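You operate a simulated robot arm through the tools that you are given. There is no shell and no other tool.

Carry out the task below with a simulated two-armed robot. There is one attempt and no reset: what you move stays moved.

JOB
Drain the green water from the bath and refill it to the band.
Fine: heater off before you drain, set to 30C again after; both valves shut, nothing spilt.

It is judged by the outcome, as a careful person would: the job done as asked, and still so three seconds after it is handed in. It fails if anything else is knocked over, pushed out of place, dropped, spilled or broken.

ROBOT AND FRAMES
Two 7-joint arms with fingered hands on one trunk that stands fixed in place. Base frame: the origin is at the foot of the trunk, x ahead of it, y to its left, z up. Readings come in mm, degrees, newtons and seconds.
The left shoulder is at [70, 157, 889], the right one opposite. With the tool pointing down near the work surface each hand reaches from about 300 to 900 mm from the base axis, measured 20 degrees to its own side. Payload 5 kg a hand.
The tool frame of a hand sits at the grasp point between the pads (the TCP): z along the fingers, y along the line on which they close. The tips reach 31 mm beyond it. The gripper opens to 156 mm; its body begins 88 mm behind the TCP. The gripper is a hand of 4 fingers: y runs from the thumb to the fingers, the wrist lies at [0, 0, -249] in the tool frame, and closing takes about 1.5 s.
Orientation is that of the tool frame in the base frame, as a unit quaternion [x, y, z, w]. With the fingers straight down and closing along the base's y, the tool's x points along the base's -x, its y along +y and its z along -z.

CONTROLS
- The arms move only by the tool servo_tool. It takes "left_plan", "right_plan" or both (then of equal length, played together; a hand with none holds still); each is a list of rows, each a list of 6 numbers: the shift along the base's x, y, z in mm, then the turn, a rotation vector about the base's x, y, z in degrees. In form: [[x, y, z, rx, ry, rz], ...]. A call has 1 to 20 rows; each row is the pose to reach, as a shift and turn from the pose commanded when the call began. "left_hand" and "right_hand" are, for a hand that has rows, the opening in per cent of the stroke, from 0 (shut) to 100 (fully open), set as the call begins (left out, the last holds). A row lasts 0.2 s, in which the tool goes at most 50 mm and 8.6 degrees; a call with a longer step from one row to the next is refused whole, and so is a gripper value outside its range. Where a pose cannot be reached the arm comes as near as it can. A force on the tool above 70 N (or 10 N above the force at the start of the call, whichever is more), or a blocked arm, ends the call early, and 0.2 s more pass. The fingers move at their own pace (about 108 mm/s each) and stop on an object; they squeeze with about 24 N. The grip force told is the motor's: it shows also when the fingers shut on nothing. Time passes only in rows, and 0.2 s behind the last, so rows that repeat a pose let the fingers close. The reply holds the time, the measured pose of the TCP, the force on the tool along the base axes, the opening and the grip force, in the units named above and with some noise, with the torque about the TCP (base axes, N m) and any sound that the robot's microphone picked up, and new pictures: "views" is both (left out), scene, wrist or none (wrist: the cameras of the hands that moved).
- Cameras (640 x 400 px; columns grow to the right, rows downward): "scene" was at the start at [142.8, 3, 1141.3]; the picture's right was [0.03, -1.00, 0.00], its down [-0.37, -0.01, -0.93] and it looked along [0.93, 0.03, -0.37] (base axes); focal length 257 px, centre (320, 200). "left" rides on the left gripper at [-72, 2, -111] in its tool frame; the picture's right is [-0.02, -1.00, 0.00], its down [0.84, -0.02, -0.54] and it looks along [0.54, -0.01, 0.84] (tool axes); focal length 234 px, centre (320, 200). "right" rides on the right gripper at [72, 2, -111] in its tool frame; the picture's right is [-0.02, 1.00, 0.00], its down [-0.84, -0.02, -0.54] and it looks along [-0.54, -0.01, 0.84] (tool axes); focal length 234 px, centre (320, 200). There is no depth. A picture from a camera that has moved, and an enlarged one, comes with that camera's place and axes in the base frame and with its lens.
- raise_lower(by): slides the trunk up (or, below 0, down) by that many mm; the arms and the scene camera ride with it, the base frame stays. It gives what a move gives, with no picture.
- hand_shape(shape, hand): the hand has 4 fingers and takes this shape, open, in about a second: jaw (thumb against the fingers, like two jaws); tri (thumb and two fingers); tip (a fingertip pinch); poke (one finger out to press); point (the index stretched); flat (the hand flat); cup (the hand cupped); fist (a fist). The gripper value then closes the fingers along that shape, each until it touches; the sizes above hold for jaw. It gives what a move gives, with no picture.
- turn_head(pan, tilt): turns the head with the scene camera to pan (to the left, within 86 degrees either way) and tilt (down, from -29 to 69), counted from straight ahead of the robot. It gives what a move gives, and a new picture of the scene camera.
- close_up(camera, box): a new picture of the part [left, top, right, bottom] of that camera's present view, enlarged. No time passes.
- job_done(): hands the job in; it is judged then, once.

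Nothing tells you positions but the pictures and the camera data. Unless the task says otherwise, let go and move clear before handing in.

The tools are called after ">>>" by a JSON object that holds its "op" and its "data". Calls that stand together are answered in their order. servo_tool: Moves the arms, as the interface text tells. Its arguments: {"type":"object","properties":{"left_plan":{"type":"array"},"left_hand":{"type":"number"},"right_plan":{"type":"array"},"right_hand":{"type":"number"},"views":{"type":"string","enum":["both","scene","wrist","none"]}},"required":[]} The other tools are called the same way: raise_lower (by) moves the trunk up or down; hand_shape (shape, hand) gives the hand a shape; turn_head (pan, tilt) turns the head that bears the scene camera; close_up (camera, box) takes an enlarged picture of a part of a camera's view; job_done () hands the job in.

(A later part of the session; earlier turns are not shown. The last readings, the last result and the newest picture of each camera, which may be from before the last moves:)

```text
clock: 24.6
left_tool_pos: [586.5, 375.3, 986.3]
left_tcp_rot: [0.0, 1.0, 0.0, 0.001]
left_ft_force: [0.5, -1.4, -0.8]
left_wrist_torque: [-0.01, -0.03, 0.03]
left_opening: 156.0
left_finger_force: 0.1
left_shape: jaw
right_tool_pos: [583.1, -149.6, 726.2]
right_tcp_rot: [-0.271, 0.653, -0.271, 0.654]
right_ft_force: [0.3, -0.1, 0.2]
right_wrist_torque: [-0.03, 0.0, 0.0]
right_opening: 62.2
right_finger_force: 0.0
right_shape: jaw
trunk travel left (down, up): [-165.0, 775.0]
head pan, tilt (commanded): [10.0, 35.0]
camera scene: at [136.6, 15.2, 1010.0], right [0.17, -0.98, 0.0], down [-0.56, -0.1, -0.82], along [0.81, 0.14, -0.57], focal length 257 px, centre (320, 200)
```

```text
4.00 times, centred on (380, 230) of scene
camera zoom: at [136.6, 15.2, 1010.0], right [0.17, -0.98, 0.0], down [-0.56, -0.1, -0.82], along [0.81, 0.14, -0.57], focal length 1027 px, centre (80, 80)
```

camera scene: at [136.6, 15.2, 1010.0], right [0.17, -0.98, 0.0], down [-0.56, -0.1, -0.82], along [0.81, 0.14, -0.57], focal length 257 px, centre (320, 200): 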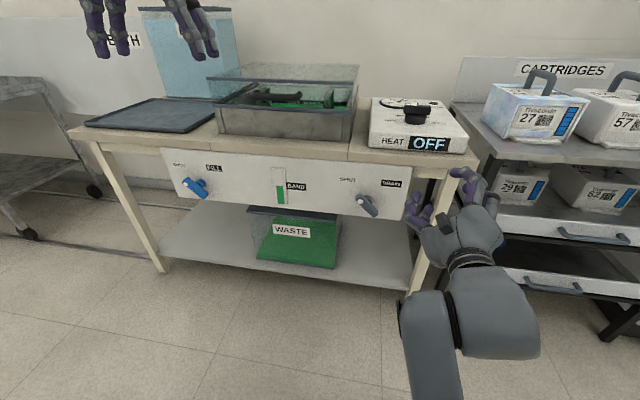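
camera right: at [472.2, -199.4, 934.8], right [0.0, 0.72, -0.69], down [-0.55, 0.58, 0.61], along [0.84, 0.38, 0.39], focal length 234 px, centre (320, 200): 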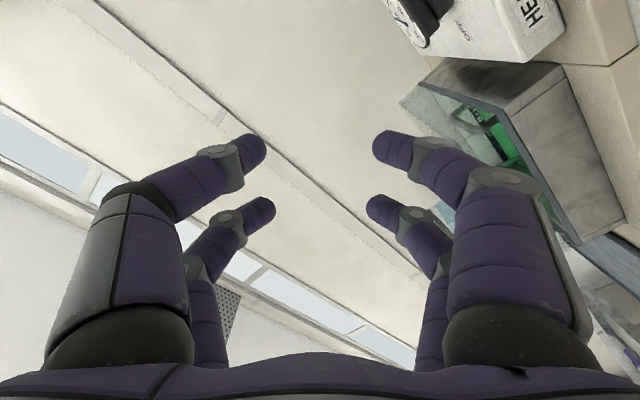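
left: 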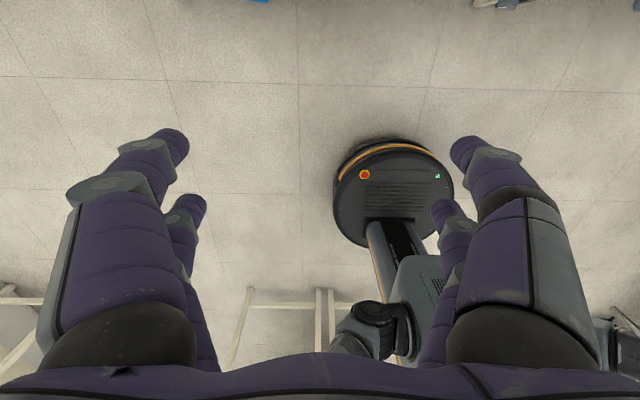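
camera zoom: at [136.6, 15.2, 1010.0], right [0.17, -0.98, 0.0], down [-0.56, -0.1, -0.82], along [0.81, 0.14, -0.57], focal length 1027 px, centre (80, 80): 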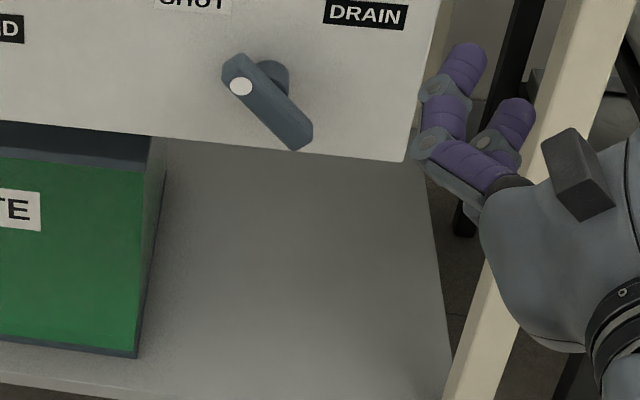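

Now moving the right hand to a standoff in front of the drain valve handle (about [745,-15,584]).

>>> {"op": "servo_tool", "data": {"right_plan": [[5, 25, -28, 0, 0, 0], [10, 50, -56, 0, 0, 0], [15, 75, -85, 0, 0, 0], [20, 105, -113, 0, 0, 0], [27, 135, -141, 0, 0, 0], [27, 135, -141, 0, 0, 0]], "views": "both"}}

>>> {"op": "close_up", "data": {"camera": "scene", "box": [300, 160, 460, 260]}}

```text
clock: 26.0
left_tool_pos: [586.7, 374.8, 984.8]
left_tcp_rot: [0.0, 1.0, 0.001, 0.0]
left_ft_force: [-0.1, -0.1, 0.8]
left_wrist_torque: [-0.02, 0.03, 0.04]
left_opening: 156.1
left_finger_force: 0.1
left_shape: jaw
right_tool_pos: [608.1, -13.7, 583.2]
right_tcp_rot: [-0.271, 0.652, -0.271, 0.654]
right_ft_force: [-0.2, 0.4, -0.4]
right_wrist_torque: [0.0, 0.01, 0.02]
right_opening: 62.4
right_finger_force: 0.1
right_shape: jaw
trunk travel left (down, up): [-165.0, 775.0]
head pan, tilt (commanded): [10.0, 35.0]
camera scene: at [136.6, 15.2, 1010.0], right [0.17, -0.98, 0.0], down [-0.56, -0.1, -0.82], along [0.81, 0.14, -0.57], focal length 257 px, centre (320, 200)
camera right: at [497.8, -63.6, 530.6], right [0.0, 0.72, -0.69], down [-0.55, 0.58, 0.61], along [0.84, 0.38, 0.39], focal length 234 px, centre (320, 200)
```

scene: 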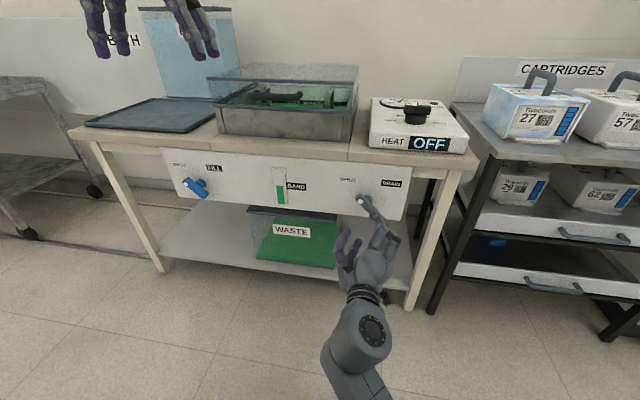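
right: 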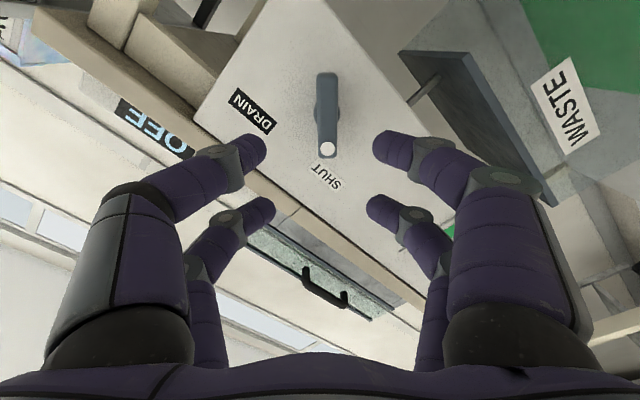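

```text
4.00 times, centred on (380, 210) of scene
camera zoom: at [136.6, 15.2, 1010.0], right [0.17, -0.98, 0.0], down [-0.56, -0.1, -0.82], along [0.81, 0.14, -0.57], focal length 1027 px, centre (80, 160)
```

zoom: 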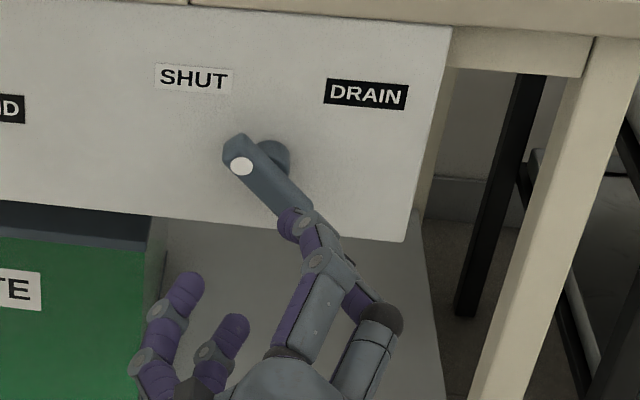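

The wrist view shows the handle aligned between the fingers; triangulated handle centre ≈[760,-13,570], panel at x≈790. Approaching.

>>> {"op": "servo_tool", "data": {"right_plan": [[20, 0, -6, 0, 0, 0], [50, 1, -12, 0, 0, 0], [80, 1, -12, 0, 0, 0], [105, 1, -12, 0, 0, 0], [105, 1, -12, 0, 0, 0]], "views": "both"}}

>>> {"op": "close_up", "data": {"camera": "scene", "box": [300, 160, 460, 260]}}

```text
clock: 27.2
left_tool_pos: [586.5, 376.0, 984.8]
left_tcp_rot: [0.0, 1.0, 0.001, 0.0]
left_ft_force: [0.7, -0.3, 1.2]
left_wrist_torque: [0.0, -0.02, -0.01]
left_opening: 155.7
left_finger_force: 0.0
left_shape: jaw
right_tool_pos: [714.6, -12.3, 571.4]
right_tcp_rot: [-0.27, 0.653, -0.272, 0.653]
right_ft_force: [0.6, -0.5, -0.3]
right_wrist_torque: [0.02, -0.01, 0.0]
right_opening: 62.5
right_finger_force: 0.0
right_shape: jaw
trunk travel left (down, up): [-165.0, 775.0]
head pan, tilt (commanded): [10.0, 35.0]
camera scene: at [136.6, 15.2, 1010.0], right [0.17, -0.98, 0.0], down [-0.56, -0.1, -0.82], along [0.81, 0.14, -0.57], focal length 257 px, centre (320, 200)
camera right: at [603.0, -62.3, 519.4], right [0.0, 0.72, -0.69], down [-0.55, 0.58, 0.61], along [0.84, 0.38, 0.39], focal length 234 px, centre (320, 200)
```

scene: 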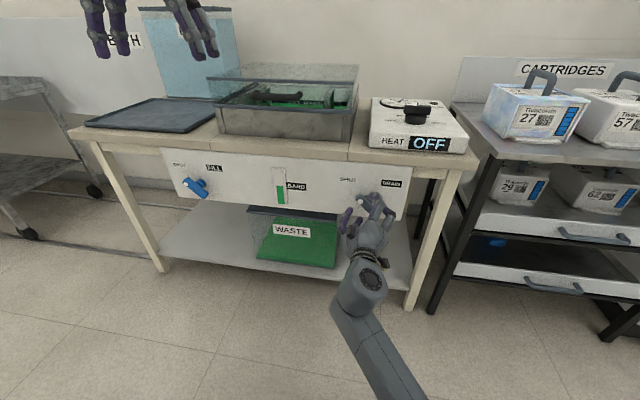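
right: 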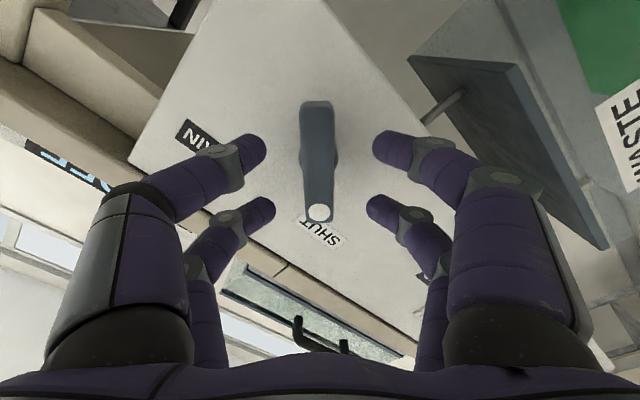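

```text
4.00 times, centred on (380, 210) of scene
camera zoom: at [136.6, 15.2, 1010.0], right [0.17, -0.98, 0.0], down [-0.56, -0.1, -0.82], along [0.81, 0.14, -0.57], focal length 1027 px, centre (80, 160)
```

zoom: 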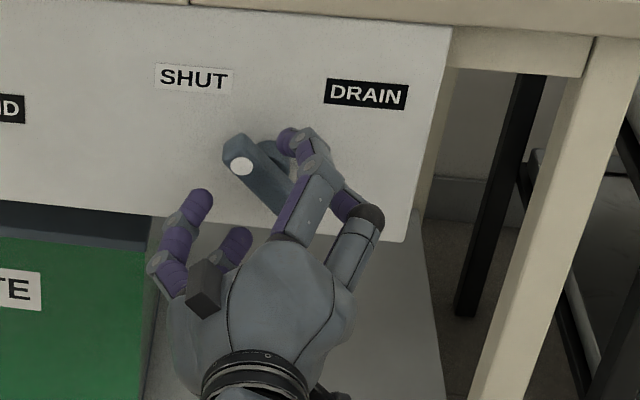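

Well centred. Advancing the last ~30 mm and gripping the handle.

>>> {"op": "servo_tool", "data": {"right_plan": [[10, -2, -1, 0, 0, 0], [20, -3.5, -2, 0, 0, 0], [30, -3.5, -2, 0, 0, 0], [30, -3.5, -2, 0, 0, 0]], "views": "none"}}

>>> {"op": "servo_tool", "data": {"right_plan": [[0, 0, 0, 0, 0, 0], [0, 0, 0, 0, 0, 0], [0, 0, 0, 0, 0, 0], [0, 0, 0, 0, 0, 0], [0, 0, 0, 0, 0, 0]], "right_hand": 0, "views": "both"}}

>>> {"op": "close_up", "data": {"camera": "scene", "box": [240, 160, 420, 270]}}

```text
clock: 28.2
left_tool_pos: [586.9, 375.0, 984.9]
left_tcp_rot: [0.001, 1.0, 0.0, 0.0]
left_ft_force: [-0.2, -0.1, 0.1]
left_wrist_torque: [-0.01, 0.0, 0.01]
left_opening: 156.0
left_finger_force: 0.2
left_shape: jaw
right_tool_pos: [743.7, -17.4, 571.9]
right_tcp_rot: [-0.272, 0.652, -0.27, 0.654]
right_ft_force: [-0.5, -0.2, 0.6]
right_wrist_torque: [0.0, 0.02, -0.03]
right_opening: 62.5
right_finger_force: 0.0
right_shape: jaw
trunk travel left (down, up): [-165.0, 775.0]
head pan, tilt (commanded): [10.0, 35.0]
```

```text
clock: 29.4
left_tool_pos: [587.7, 375.3, 983.4]
left_tcp_rot: [-0.001, 1.0, 0.0, 0.0]
left_ft_force: [-0.6, -0.6, 1.0]
left_wrist_torque: [0.0, -0.02, -0.01]
left_opening: 155.8
left_finger_force: 0.1
left_shape: jaw
right_tool_pos: [745.4, -17.8, 570.4]
right_tcp_rot: [-0.272, 0.653, -0.271, 0.653]
right_ft_force: [27.2, 3.2, 5.4]
right_wrist_torque: [0.0, -0.11, -0.02]
right_opening: 11.3
right_finger_force: 24.3
right_shape: jaw
trunk travel left (down, up): [-165.0, 775.0]
head pan, tilt (commanded): [10.0, 35.0]
camera scene: at [138.0, 15.5, 1009.9], right [0.17, -0.98, 0.0], down [-0.57, -0.1, -0.82], along [0.81, 0.14, -0.57], focal length 257 px, centre (320, 200)
camera right: at [634.2, -67.4, 519.7], right [0.0, 0.72, -0.69], down [-0.55, 0.58, 0.61], along [0.84, 0.38, 0.39], focal length 234 px, centre (320, 200)
```

scene: 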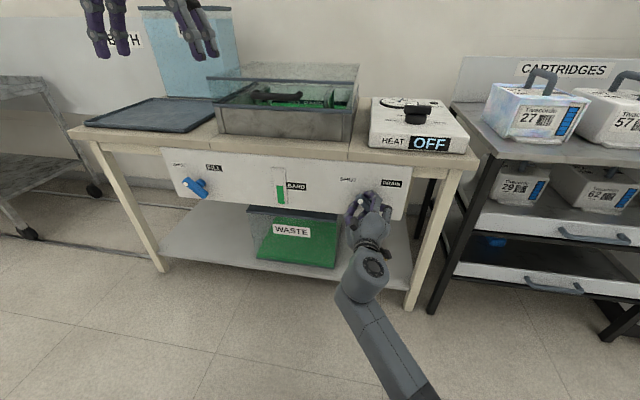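
right: 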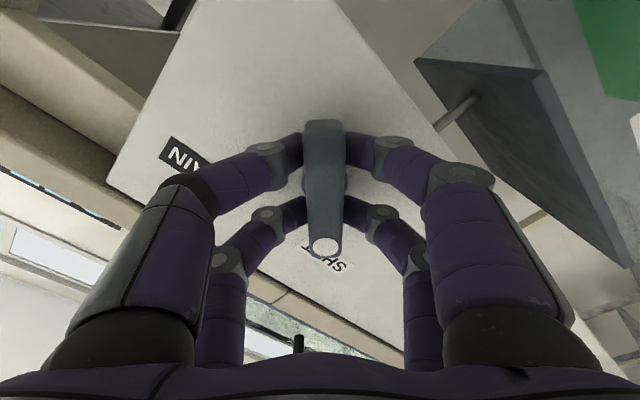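

```text
3.56 times, centred on (330, 215) of scene
camera zoom: at [138.0, 15.5, 1009.9], right [0.17, -0.98, 0.0], down [-0.57, -0.1, -0.82], along [0.81, 0.14, -0.57], focal length 913 px, centre (284, 147)
```

zoom: 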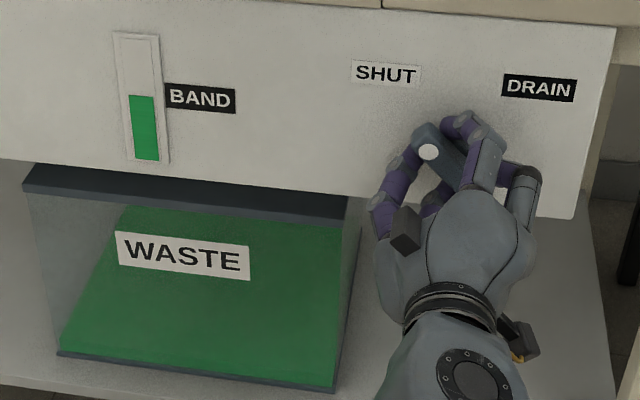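

Gripped firmly. Heater is off, so I'll rotate the drain handle 90° clockwise (+x) to the DRAIN mark.

>>> {"op": "servo_tool", "data": {"right_plan": [[2, 0, 0, 7.5, 0, 0], [2, 0, 0, 15, 0, 0], [2, 0, 0, 22.5, 0, 0], [2, 0, 0, 30, 0, 0], [2, 0, 0, 37.5, 0, 0], [2, 0, 0, 45, 0, 0], [2, 0, 0, 52.5, 0, 0], [2, 0, 0, 60, 0, 0], [2, 0, 0, 67.5, 0, 0], [2, 0, 0, 75, 0, 0], [2, 0, 0, 82.5, 0, 0], [2, 0, 0, 90, 0, 0], [2, 0, 0, 90, 0, 0]], "views": "both"}}

>>> {"op": "close_up", "data": {"camera": "scene", "box": [240, 160, 420, 270]}}

```text
clock: 32.2
left_tool_pos: [589.6, 378.4, 980.7]
left_tcp_rot: [0.0, 1.0, -0.002, -0.002]
left_ft_force: [-0.2, 0.8, -0.7]
left_wrist_torque: [0.02, 0.02, 0.0]
left_opening: 155.9
left_finger_force: 0.1
left_shape: jaw
right_tool_pos: [752.2, -24.4, 566.1]
right_tcp_rot: [0.248, 0.658, 0.255, 0.664]
right_ft_force: [33.6, 57.4, -13.8]
right_wrist_torque: [-0.39, 0.59, 0.8]
right_opening: 6.3
right_finger_force: 24.0
right_shape: jaw
trunk travel left (down, up): [-165.0, 775.0]
head pan, tilt (commanded): [10.0, 35.0]
camera scene: at [140.1, 19.9, 1009.4], right [0.18, -0.98, 0.0], down [-0.57, -0.11, -0.82], along [0.8, 0.14, -0.58], focal length 257 px, centre (320, 200)
camera right: at [641.8, 23.7, 512.3], right [-0.01, 0.73, 0.68], down [-0.55, -0.58, 0.61], along [0.84, -0.37, 0.41], focal length 234 px, centre (320, 200)
```

scene: 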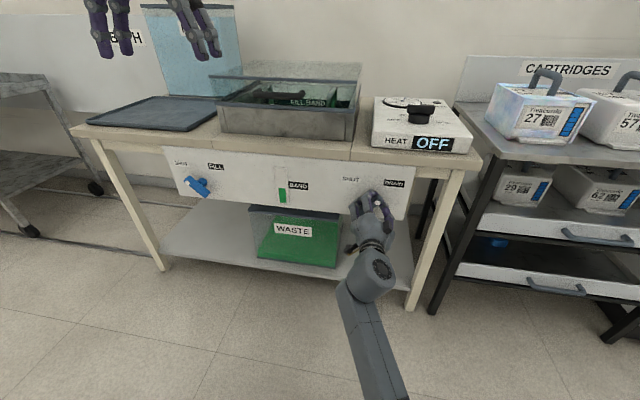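
right: 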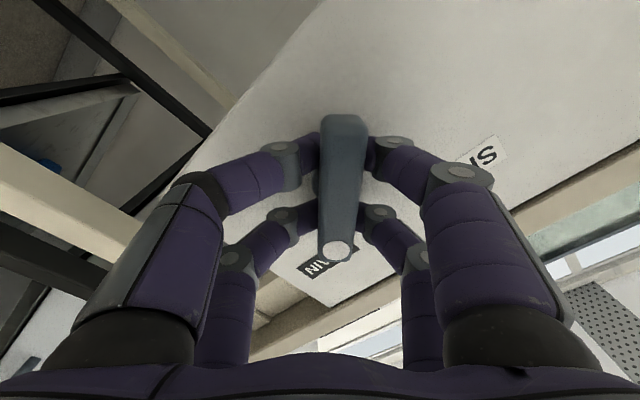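

```text
3.56 times, centred on (330, 215) of scene
camera zoom: at [140.1, 19.9, 1009.4], right [0.18, -0.98, 0.0], down [-0.57, -0.11, -0.82], along [0.8, 0.14, -0.58], focal length 913 px, centre (284, 147)
```

zoom: 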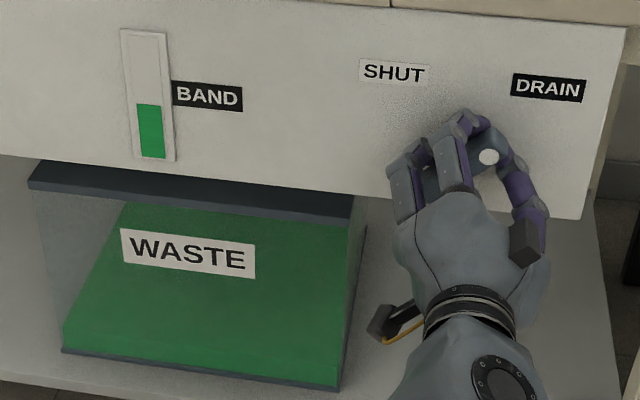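

Drain is open (dot at DRAIN) and the gauge is falling. Releasing to relieve the force and backing off slightly while I watch the level.

>>> {"op": "servo_tool", "data": {"right_plan": [[0, 0, 0, 0, 0, 0], [0, 0, 0, 0, 0, 0], [0, 0, 0, 0, 0, 0], [0, 0, 0, 0, 0, 0]], "right_hand": 40, "views": "wrist"}}

>>> {"op": "servo_tool", "data": {"right_plan": [[-20, 0, 0, 0, 0, 0], [-50, 0, 0, 0, 0, 0], [-80, 0, 0, 0, 0, 0], [-80, 0, 0, 0, 0, 0]], "views": "both"}}

>>> {"op": "close_up", "data": {"camera": "scene", "box": [240, 160, 420, 270]}}

```text
clock: 33.2
left_tool_pos: [587.1, 376.5, 984.7]
left_tcp_rot: [-0.001, 1.0, 0.0, 0.0]
left_ft_force: [-0.1, -1.2, 1.4]
left_wrist_torque: [0.01, -0.02, -0.02]
left_opening: 155.7
left_finger_force: 0.1
left_shape: jaw
right_tool_pos: [749.7, -32.2, 563.7]
right_tcp_rot: [0.253, 0.658, 0.25, 0.664]
right_ft_force: [-0.6, -0.3, 0.3]
right_wrist_torque: [0.01, 0.01, -0.02]
right_opening: 62.0
right_finger_force: 0.1
right_shape: jaw
trunk travel left (down, up): [-165.0, 775.0]
head pan, tilt (commanded): [10.0, 35.0]
camera right: at [639.1, 17.3, 511.5], right [0.0, 0.73, 0.68], down [-0.55, -0.57, 0.61], along [0.83, -0.38, 0.4], focal length 234 px, centre (320, 200)
```

right: 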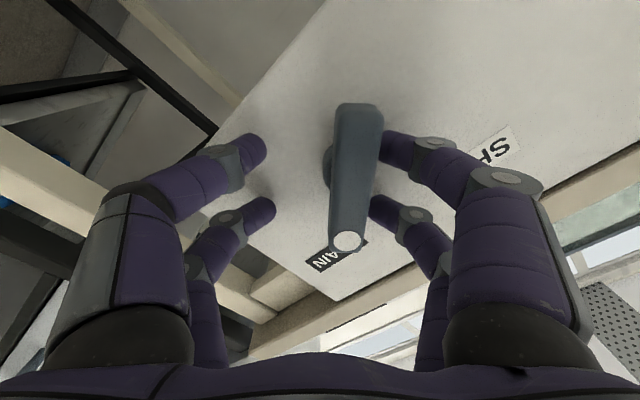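

```text
clock: 34.2
left_tool_pos: [586.2, 375.1, 984.3]
left_tcp_rot: [-0.001, 1.0, 0.0, -0.001]
left_ft_force: [0.1, 0.4, 0.3]
left_wrist_torque: [-0.02, -0.01, 0.01]
left_opening: 156.1
left_finger_force: 0.1
left_shape: jaw
right_tool_pos: [669.1, -19.1, 574.6]
right_tcp_rot: [0.265, 0.653, 0.266, 0.658]
right_ft_force: [0.1, -0.3, 0.4]
right_wrist_torque: [-0.02, 0.01, -0.01]
right_opening: 62.3
right_finger_force: 0.0
right_shape: jaw
trunk travel left (down, up): [-165.0, 775.0]
head pan, tilt (commanded): [10.0, 35.0]
camera scene: at [136.7, 15.6, 1010.0], right [0.17, -0.98, 0.0], down [-0.56, -0.1, -0.82], along [0.81, 0.14, -0.57], focal length 257 px, centre (320, 200)
camera right: at [558.0, 32.0, 523.1], right [-0.01, 0.7, 0.71], down [-0.55, -0.6, 0.58], along [0.84, -0.39, 0.39], focal length 234 px, centre (320, 200)
```

scene: 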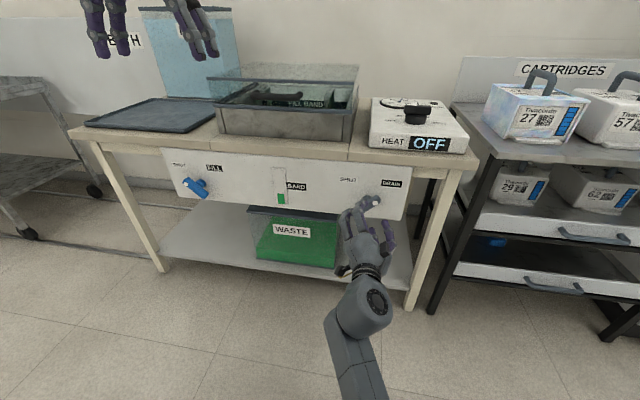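
right: 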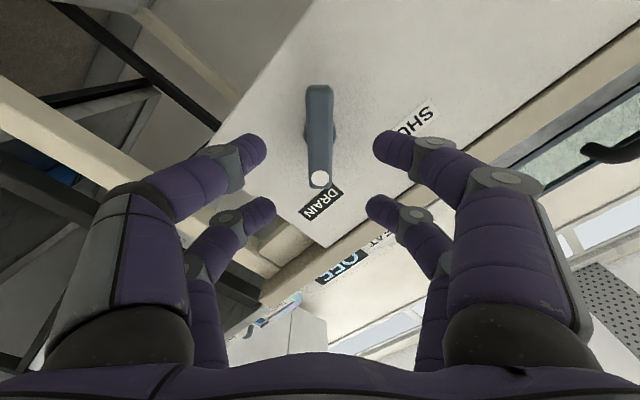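

```text
3.56 times, centred on (330, 215) of scene
camera zoom: at [136.7, 15.6, 1010.0], right [0.17, -0.98, 0.0], down [-0.56, -0.1, -0.82], along [0.81, 0.14, -0.57], focal length 913 px, centre (284, 147)
```

zoom: 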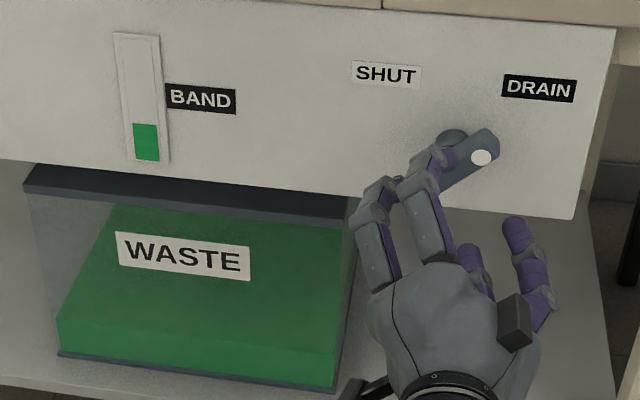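

Draining well (gauge falling, waste rising with plenty of room). Meanwhile I'll bring the left hand round to point forward in front of the FILL valve.

>>> {"op": "servo_tool", "data": {"left_plan": [[0, 10, -10, 0, -7.5, 0], [0, 20, -25, 0, -15, 0], [0, 30, -40, 0, -22.5, 0], [0, 40, -55, 0, -30, 0], [0, 50, -70, 0, -37.5, 0], [0, 60, -85, 0, -45, 0], [0, 70, -100, 0, -52.5, 0], [0, 80, -115, 0, -60, 0], [0, 90, -130, 0, -67.5, 0], [0, 100, -150, 0, -75, 0], [0, 110, -170, 0, -82.5, 0], [0, 120, -190, 0, -90, 0], [0, 120, -190, 0, -90, 0]], "left_hand": 40, "views": "both"}}

>>> {"op": "close_up", "data": {"camera": "scene", "box": [190, 60, 420, 270]}}

```text
clock: 37.0
left_tool_pos: [588.1, 496.4, 794.9]
left_tcp_rot: [0.0, 0.706, 0.0, 0.708]
left_ft_force: [0.0, 0.6, -0.4]
left_wrist_torque: [0.0, -0.05, 0.01]
left_opening: 62.8
left_finger_force: 0.1
left_shape: jaw
right_tool_pos: [668.2, -18.3, 570.4]
right_tcp_rot: [0.266, 0.656, 0.266, 0.655]
right_ft_force: [-0.3, 0.3, -0.1]
right_wrist_torque: [0.01, -0.02, -0.03]
right_opening: 62.3
right_finger_force: 0.1
right_shape: jaw
trunk travel left (down, up): [-165.0, 775.0]
head pan, tilt (commanded): [10.0, 35.0]
camera scene: at [136.6, 15.7, 1010.0], right [0.17, -0.98, 0.0], down [-0.56, -0.1, -0.82], along [0.81, 0.14, -0.57], focal length 257 px, centre (320, 200)
camera left: at [474.6, 498.4, 867.7], right [0.0, -1.0, 0.02], down [-0.54, -0.02, -0.84], along [0.84, -0.01, -0.54], focal length 234 px, centre (320, 200)
```

scene: 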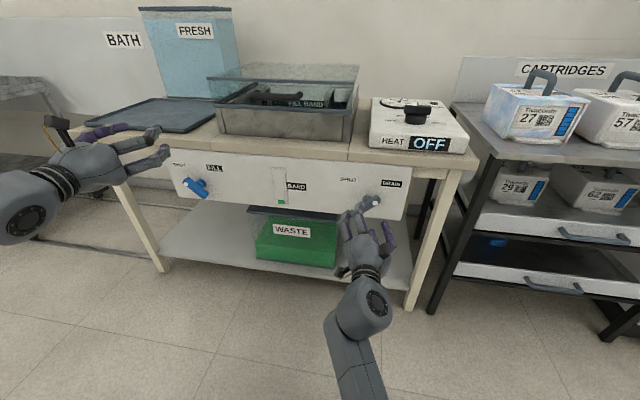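
left: 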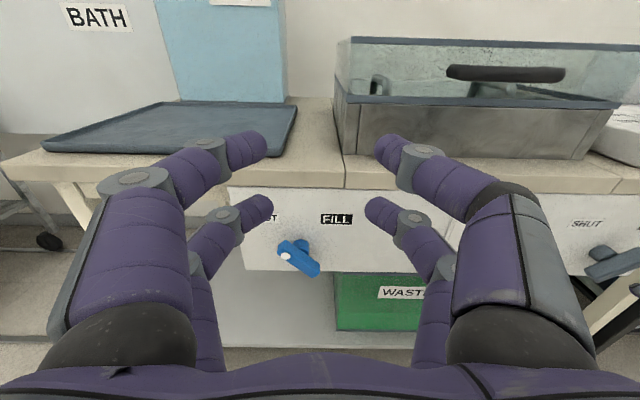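

```text
1.90 times, centred on (305, 165) of scene
camera zoom: at [136.6, 15.7, 1010.0], right [0.17, -0.98, 0.0], down [-0.56, -0.1, -0.82], along [0.81, 0.14, -0.57], focal length 489 px, centre (349, 267)
```

zoom: 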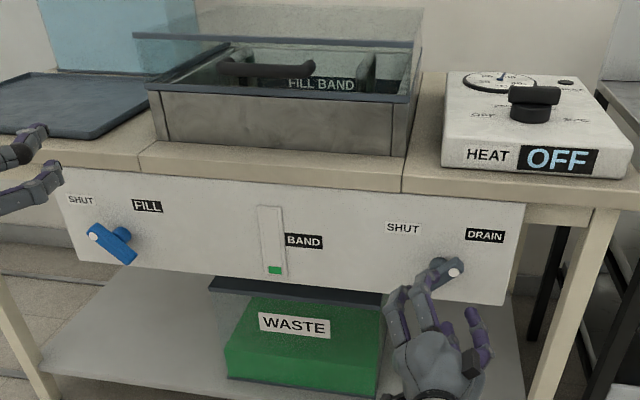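

Nearly empty. FILL handle located at ≈[758,528,569]. Moving the left hand to a standoff with −45° roll.

>>> {"op": "servo_tool", "data": {"left_plan": [[0, 5, -40, -6, 0, 0], [0, 10, -80, -12, 0, 0], [0, 15, -120, -18, 0, 0], [0, 20, -160, -24, 0, 0], [10, 25, -195, -30, 0, 0], [35, 30, -215, -36, 0, 0], [60, 32, -226, -42, 0, 0], [75, 32, -226, -45, 0, 0], [75, 32, -226, -45, 0, 0]], "views": "both"}}

>>> {"op": "close_up", "data": {"camera": "scene", "box": [190, 60, 420, 270]}}

>>> {"op": "close_up", "data": {"camera": "scene", "box": [200, 50, 380, 150]}}

```text
clock: 39.0
left_tool_pos: [661.8, 528.4, 571.3]
left_tcp_rot: [-0.272, 0.653, -0.271, 0.653]
left_ft_force: [-0.5, -0.4, -0.2]
left_wrist_torque: [-0.03, 0.03, 0.06]
left_opening: 63.0
left_finger_force: 0.0
left_shape: jaw
right_tool_pos: [667.7, -19.0, 569.9]
right_tcp_rot: [0.265, 0.655, 0.267, 0.655]
right_ft_force: [0.0, 0.2, -0.3]
right_wrist_torque: [0.01, -0.01, -0.01]
right_opening: 62.4
right_finger_force: 0.0
right_shape: jaw
trunk travel left (down, up): [-165.0, 775.0]
head pan, tilt (commanded): [10.0, 35.0]
camera scene: at [136.7, 15.6, 1010.0], right [0.17, -0.98, 0.0], down [-0.56, -0.1, -0.82], along [0.81, 0.14, -0.57], focal length 257 px, centre (320, 200)
camera left: at [548.7, 581.7, 622.4], right [0.0, -0.69, 0.72], down [-0.54, -0.61, -0.58], along [0.84, -0.39, -0.37], focal length 234 px, centre (320, 200)
```

scene: 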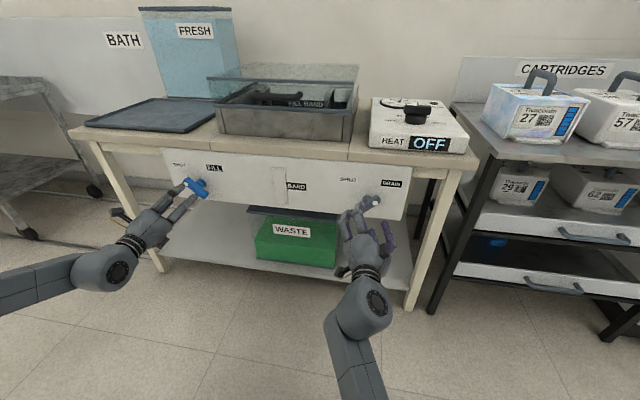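
left: 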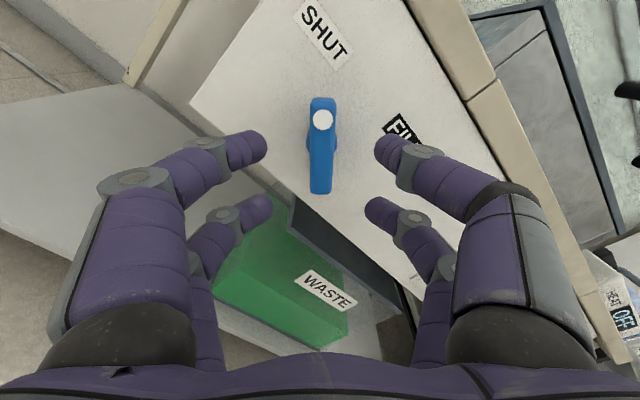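

```text
1.90 times, centred on (305, 165) of scene
camera zoom: at [136.7, 15.6, 1010.0], right [0.17, -0.98, 0.0], down [-0.56, -0.1, -0.82], along [0.81, 0.14, -0.57], focal length 489 px, centre (349, 267)
```

zoom: 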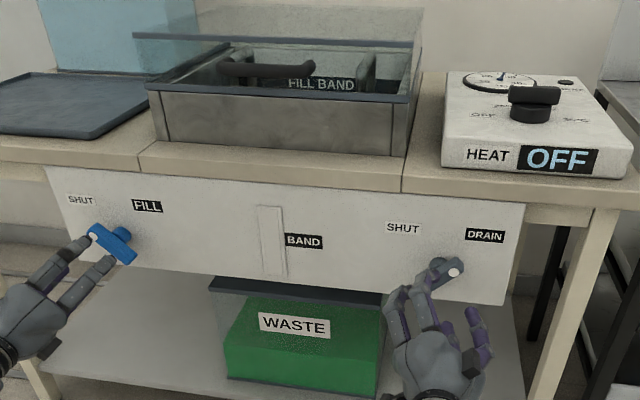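

```text
3.56 times, centred on (290, 100) of scene
camera zoom: at [136.7, 15.6, 1010.0], right [0.17, -0.98, 0.0], down [-0.56, -0.1, -0.82], along [0.81, 0.14, -0.57], focal length 913 px, centre (427, 556)
```

zoom: 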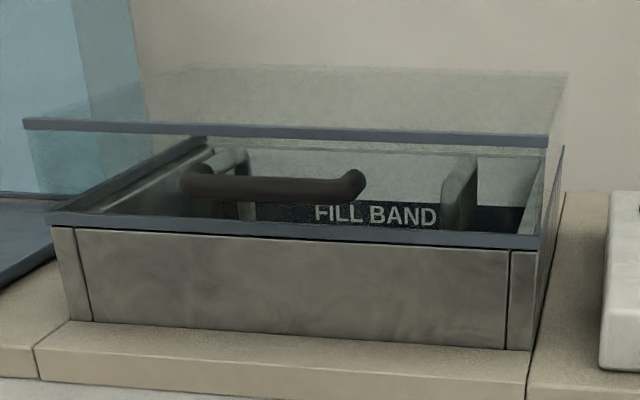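

The gauge reads empty. I'll raise the trunk briefly to look down into the bath and confirm it's fully drained before shutting the drain.

>>> {"op": "raise_lower", "data": {"by": 330}}

>>> {"op": "turn_head", "data": {"pan": 12, "tilt": 42}}

>>> {"op": "close_up", "data": {"camera": "scene", "box": [220, 80, 400, 190]}}

```text
clock: 42.2
left_tool_pos: [661.0, 529.7, 901.9]
left_tcp_rot: [-0.271, 0.653, -0.271, 0.653]
left_ft_force: [0.1, 0.0, -0.8]
left_wrist_torque: [0.02, 0.0, 0.0]
left_opening: 62.8
left_finger_force: 0.1
left_shape: jaw
right_tool_pos: [666.9, -18.4, 900.9]
right_tcp_rot: [0.265, 0.655, 0.267, 0.655]
right_ft_force: [-0.3, -1.0, -0.2]
right_wrist_torque: [-0.02, 0.02, 0.03]
right_opening: 62.3
right_finger_force: 0.0
right_shape: jaw
trunk travel left (down, up): [-495.0, 445.0]
head pan, tilt (commanded): [10.0, 35.0]
```

```text
clock: 42.9
left_tool_pos: [663.0, 528.4, 902.7]
left_tcp_rot: [-0.271, 0.653, -0.271, 0.653]
left_ft_force: [-0.1, 0.4, -0.2]
left_wrist_torque: [0.0, 0.0, 0.01]
left_opening: 62.6
left_finger_force: 0.1
left_shape: jaw
right_tool_pos: [667.0, -17.9, 898.8]
right_tcp_rot: [0.266, 0.655, 0.266, 0.655]
right_ft_force: [-0.7, 0.4, -0.5]
right_wrist_torque: [0.0, 0.03, 0.01]
right_opening: 62.3
right_finger_force: 0.2
right_shape: jaw
trunk travel left (down, up): [-495.0, 445.0]
head pan, tilt (commanded): [12.0, 42.0]
camera scene: at [131.7, 17.8, 1329.5], right [0.21, -0.98, 0.0], down [-0.65, -0.14, -0.74], along [0.73, 0.15, -0.67], focal length 257 px, centre (320, 200)
```

scene: 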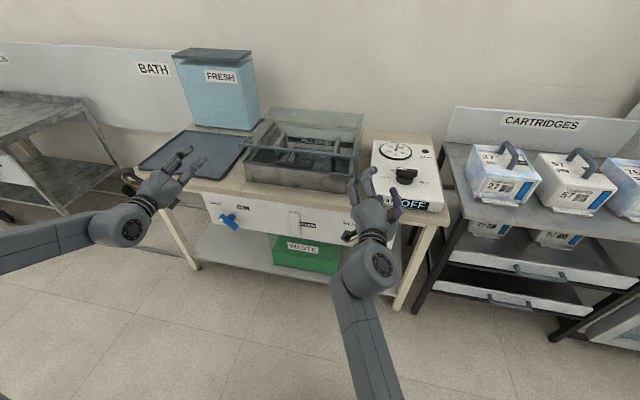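

```text
3.56 times, centred on (310, 135) of scene
camera zoom: at [131.7, 17.8, 1329.5], right [0.21, -0.98, 0.0], down [-0.65, -0.14, -0.74], along [0.73, 0.15, -0.67], focal length 913 px, centre (356, 431)
```

zoom: 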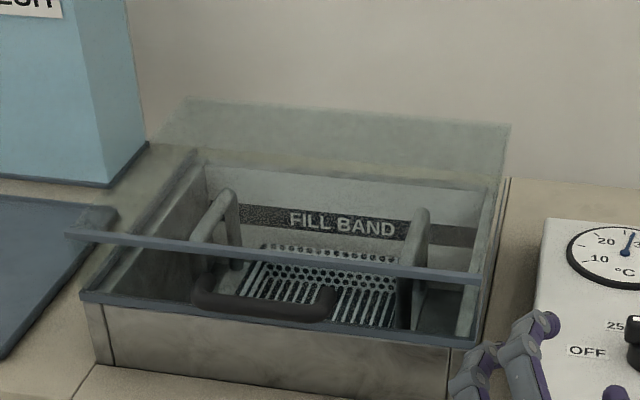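

The bath is empty with no green left. Lowering back down to shut the drain.

>>> {"op": "raise_lower", "data": {"by": -330}}

>>> {"op": "turn_head", "data": {"pan": 10, "tilt": 35}}

>>> {"op": "servo_tool", "data": {"right_plan": [[15, 1, 0, -2, 0, 0], [30, 2, 0, -4, 0, 0], [45, 3, -1, -4, 0, 0], [45, 3, -1, -4, 0, 0], [45, 3, -1, -4, 0, 0]], "views": "wrist"}}

```text
clock: 46.2
left_tool_pos: [660.2, 528.7, 571.9]
left_tcp_rot: [-0.271, 0.653, -0.271, 0.653]
left_ft_force: [-0.7, -0.9, 0.0]
left_wrist_torque: [0.01, 0.02, -0.04]
left_opening: 62.7
left_finger_force: 0.0
left_shape: jaw
right_tool_pos: [667.8, -19.3, 569.4]
right_tcp_rot: [0.266, 0.655, 0.265, 0.656]
right_ft_force: [0.3, -1.1, -0.1]
right_wrist_torque: [-0.03, -0.02, -0.03]
right_opening: 62.0
right_finger_force: 0.0
right_shape: jaw
trunk travel left (down, up): [-165.0, 775.0]
head pan, tilt (commanded): [12.0, 42.0]
```

```text
clock: 46.8
left_tool_pos: [659.9, 530.5, 572.3]
left_tcp_rot: [-0.27, 0.653, -0.271, 0.653]
left_ft_force: [0.2, -0.2, -0.4]
left_wrist_torque: [0.04, 0.01, -0.02]
left_opening: 62.8
left_finger_force: 0.0
left_shape: jaw
right_tool_pos: [667.2, -19.2, 569.9]
right_tcp_rot: [0.265, 0.655, 0.267, 0.655]
right_ft_force: [-0.3, 0.0, 0.3]
right_wrist_torque: [-0.01, 0.01, 0.04]
right_opening: 62.1
right_finger_force: 0.1
right_shape: jaw
trunk travel left (down, up): [-165.0, 775.0]
head pan, tilt (commanded): [10.0, 35.0]
camera scene: at [136.6, 15.7, 1009.9], right [0.17, -0.98, 0.0], down [-0.57, -0.1, -0.82], along [0.81, 0.14, -0.57], focal length 257 px, centre (320, 200)
```

scene: 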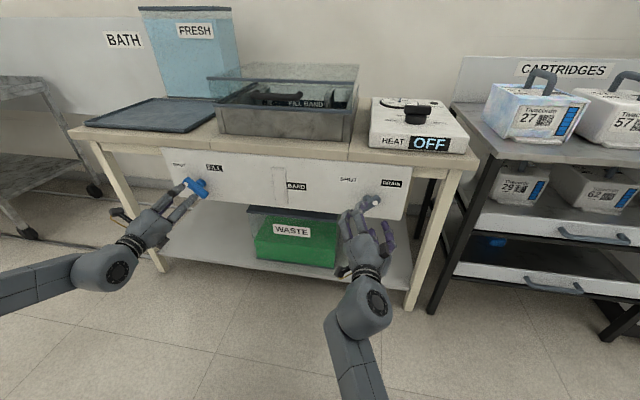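

```text
clock: 48.0
left_tool_pos: [660.9, 529.7, 571.1]
left_tcp_rot: [-0.271, 0.653, -0.271, 0.653]
left_ft_force: [0.1, -0.2, -0.2]
left_wrist_torque: [0.01, -0.02, 0.01]
left_opening: 62.8
left_finger_force: 0.0
left_shape: jaw
right_tool_pos: [711.8, -17.6, 563.5]
right_tcp_rot: [0.242, 0.666, 0.24, 0.663]
right_ft_force: [1.0, -0.4, -0.6]
right_wrist_torque: [0.02, -0.01, 0.03]
right_opening: 61.9
right_finger_force: 0.1
right_shape: jaw
trunk travel left (down, up): [-165.0, 775.0]
head pan, tilt (commanded): [10.0, 35.0]
camera right: at [602.1, 29.7, 510.3], right [0.0, 0.75, 0.66], down [-0.54, -0.55, 0.63], along [0.84, -0.36, 0.41], focal length 234 px, centre (320, 200)
```

right: 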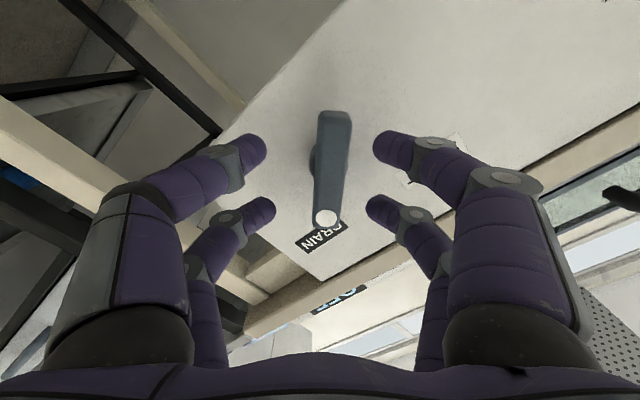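

Near this roll the arm sits at a joint limit (z is ~6 mm low). I'll re-grip at a smaller roll (~25°), which also drives the handle in the closing direction.

>>> {"op": "servo_tool", "data": {"right_plan": [[0, 0, 0, -7, 0, 0], [0, 0, 0, -14, 0, 0], [0, 0, 0, -16, 0, 0], [0, 0, 0, -16, 0, 0]], "views": "wrist"}}

```text
clock: 49.0
left_tool_pos: [660.5, 529.3, 571.8]
left_tcp_rot: [-0.27, 0.653, -0.27, 0.653]
left_ft_force: [0.9, -0.6, 0.2]
left_wrist_torque: [-0.04, 0.01, -0.02]
left_opening: 62.9
left_finger_force: 0.0
left_shape: jaw
right_tool_pos: [713.5, -15.5, 572.2]
right_tcp_rot: [0.152, 0.69, 0.153, 0.691]
right_ft_force: [0.1, 0.0, 0.2]
right_wrist_torque: [0.01, 0.02, 0.02]
right_opening: 62.1
right_finger_force: 0.0
right_shape: jaw
trunk travel left (down, up): [-165.0, 775.0]
head pan, tilt (commanded): [10.0, 35.0]
camera right: at [603.0, 17.6, 507.2], right [0.0, 0.9, 0.44], down [-0.55, -0.37, 0.75], along [0.84, -0.24, 0.49], focal length 234 px, centre (320, 200)
```

right: 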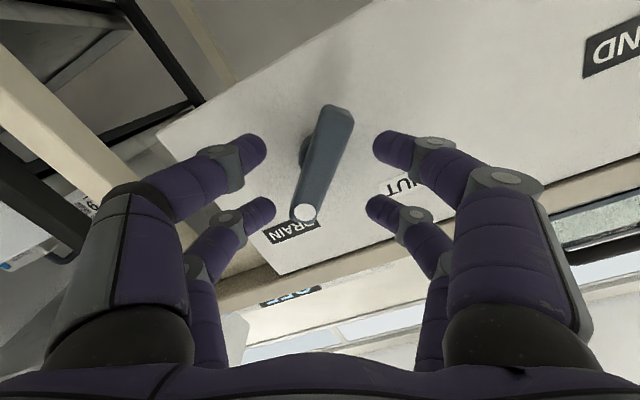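

Pose is accurate at this roll. Advancing and gripping.

>>> {"op": "servo_tool", "data": {"right_plan": [[10, 1, -1, 0, 0, 0], [20, 1, -2, 0, 0, 0], [32, 1, -2, 0, 0, 0], [32, 1, -2, 0, 0, 0]], "views": "none"}}

>>> {"op": "servo_tool", "data": {"right_plan": [[0, 0, 0, 0, 0, 0], [0, 0, 0, 0, 0, 0], [0, 0, 0, 0, 0, 0], [0, 0, 0, 0, 0, 0], [0, 0, 0, 0, 0, 0]], "right_hand": 0, "views": "wrist"}}

>>> {"op": "close_up", "data": {"camera": "scene", "box": [240, 160, 420, 270]}}

```text
clock: 50.0
left_tool_pos: [661.0, 529.6, 572.7]
left_tcp_rot: [-0.271, 0.653, -0.27, 0.653]
left_ft_force: [-0.6, 0.5, 0.0]
left_wrist_torque: [-0.03, 0.0, 0.01]
left_opening: 62.7
left_finger_force: 0.0
left_shape: jaw
right_tool_pos: [745.2, -12.1, 569.6]
right_tcp_rot: [0.153, 0.69, 0.153, 0.691]
right_ft_force: [-0.3, 0.7, 1.1]
right_wrist_torque: [-0.01, -0.03, 0.02]
right_opening: 62.4
right_finger_force: 0.1
right_shape: jaw
trunk travel left (down, up): [-165.0, 775.0]
head pan, tilt (commanded): [10.0, 35.0]
```

```text
clock: 51.2
left_tool_pos: [661.8, 528.7, 570.6]
left_tcp_rot: [-0.271, 0.654, -0.27, 0.653]
left_ft_force: [0.0, 0.8, -0.2]
left_wrist_torque: [0.02, 0.03, 0.02]
left_opening: 62.9
left_finger_force: 0.0
left_shape: jaw
right_tool_pos: [745.8, -12.8, 571.4]
right_tcp_rot: [0.153, 0.69, 0.153, 0.691]
right_ft_force: [28.4, -0.6, 4.5]
right_wrist_torque: [0.0, -0.02, -0.01]
right_opening: 9.6
right_finger_force: 24.0
right_shape: jaw
trunk travel left (down, up): [-165.0, 775.0]
head pan, tilt (commanded): [10.0, 35.0]
camera right: at [634.8, 18.6, 505.8], right [0.0, 0.9, 0.44], down [-0.55, -0.37, 0.75], along [0.84, -0.24, 0.49], focal length 234 px, centre (320, 200)
```

right: 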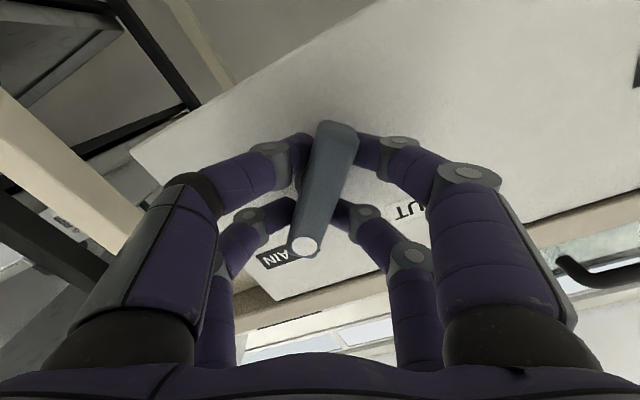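

```text
3.56 times, centred on (330, 215) of scene
camera zoom: at [138.2, 15.6, 1009.8], right [0.17, -0.98, 0.0], down [-0.57, -0.1, -0.82], along [0.81, 0.14, -0.57], focal length 913 px, centre (284, 147)
```

zoom: 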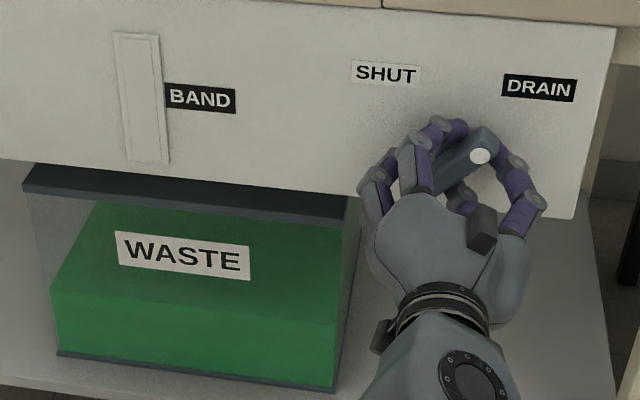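

Gripped. Rotating −70° to bring the handle back to SHUT.

>>> {"op": "servo_tool", "data": {"right_plan": [[2, -0.5, -0.3, -7, 0, 0], [2, -1, -0.5, -14, 0, 0], [2, -1.5, -0.5, -21, 0, 0], [2, -2, -0.5, -28, 0, 0], [2, -2, -0.5, -35, 0, 0], [2, -2, -0.5, -42, 0, 0], [2, -2, -0.5, -49, 0, 0], [2, -2, -0.5, -56, 0, 0], [2, -2, -0.5, -63, 0, 0], [2, -2, -0.5, -70, 0, 0], [2, -2, -0.5, -70, 0, 0]], "views": "wrist"}}

>>> {"op": "close_up", "data": {"camera": "scene", "box": [240, 160, 420, 270]}}

```text
clock: 53.6
left_tool_pos: [662.3, 528.7, 570.1]
left_tcp_rot: [-0.272, 0.653, -0.27, 0.653]
left_ft_force: [-0.2, 0.1, -0.8]
left_wrist_torque: [-0.01, 0.0, 0.01]
left_opening: 62.8
left_finger_force: 0.0
left_shape: jaw
right_tool_pos: [747.0, -13.8, 569.2]
right_tcp_rot: [-0.273, 0.652, -0.271, 0.653]
right_ft_force: [17.2, 3.6, 2.5]
right_wrist_torque: [0.0, 0.11, -0.06]
right_opening: 8.2
right_finger_force: 23.6
right_shape: jaw
trunk travel left (down, up): [-165.0, 775.0]
head pan, tilt (commanded): [10.0, 35.0]
camera right: at [637.5, -64.9, 517.4], right [0.0, 0.72, -0.69], down [-0.55, 0.58, 0.61], along [0.84, 0.38, 0.39], focal length 234 px, centre (320, 200)
```

right: 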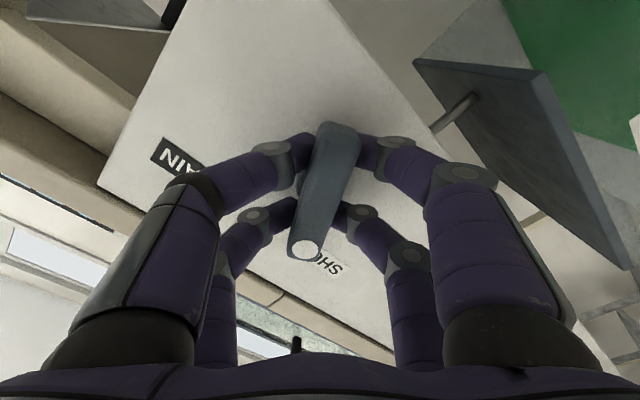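

```text
3.56 times, centred on (330, 215) of scene
camera zoom: at [137.4, 15.8, 1009.8], right [0.17, -0.98, 0.0], down [-0.57, -0.1, -0.82], along [0.81, 0.14, -0.57], focal length 913 px, centre (284, 147)
```

zoom: 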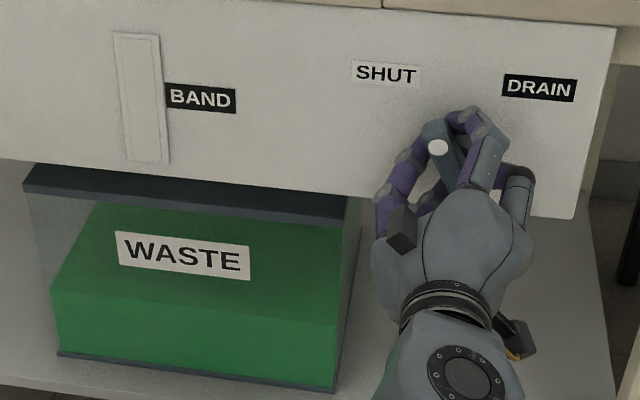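

The handle lags the hand by ~17°, so I'll turn another −20°.

>>> {"op": "servo_tool", "data": {"right_plan": [[0, -1, 0, -7, 0, 0], [0, -1, 0, -14, 0, 0], [0, -1, 0, -20, 0, 0], [0, -1, 0, -20, 0, 0]], "views": "wrist"}}

>>> {"op": "close_up", "data": {"camera": "scene", "box": [300, 160, 420, 240]}}

```text
clock: 54.6
left_tool_pos: [661.9, 528.9, 569.9]
left_tcp_rot: [-0.271, 0.654, -0.27, 0.653]
left_ft_force: [0.7, 0.0, 0.0]
left_wrist_torque: [0.0, 0.0, 0.0]
left_opening: 63.0
left_finger_force: 0.1
left_shape: jaw
right_tool_pos: [748.5, -15.3, 568.7]
right_tcp_rot: [-0.382, 0.596, -0.379, 0.596]
right_ft_force: [36.1, 14.6, 5.3]
right_wrist_torque: [0.63, -0.03, 0.07]
right_opening: 7.7
right_finger_force: 23.7
right_shape: jaw
trunk travel left (down, up): [-165.0, 775.0]
head pan, tilt (commanded): [10.0, 35.0]
camera right: at [637.7, -80.5, 537.1], right [0.0, 0.44, -0.9], down [-0.55, 0.75, 0.37], along [0.84, 0.49, 0.24], focal length 234 px, centre (320, 200)
```

right: 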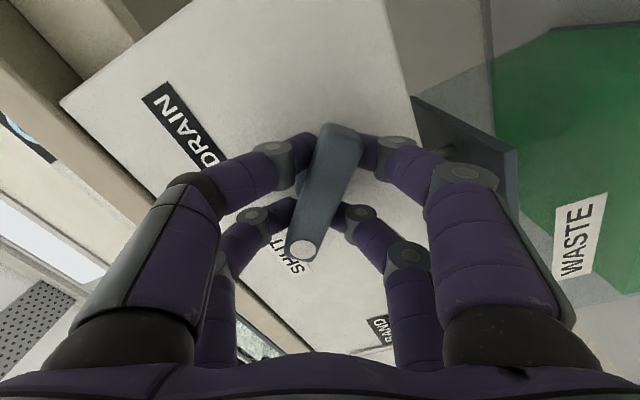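

```text
5.00 times, centred on (360, 200) of scene
camera zoom: at [138.3, 16.6, 1009.8], right [0.18, -0.98, 0.0], down [-0.57, -0.1, -0.82], along [0.81, 0.14, -0.58], focal length 1284 px, centre (120, 200)
```

zoom: 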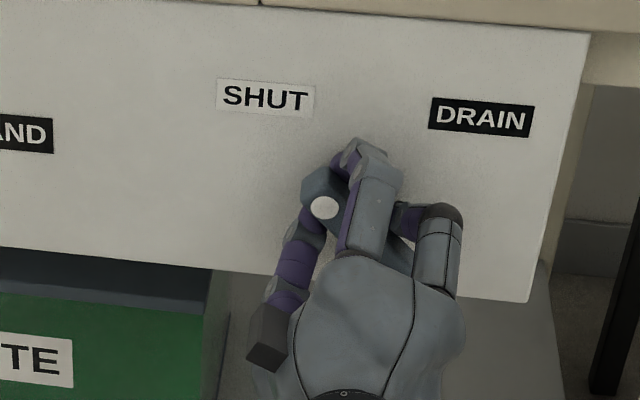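

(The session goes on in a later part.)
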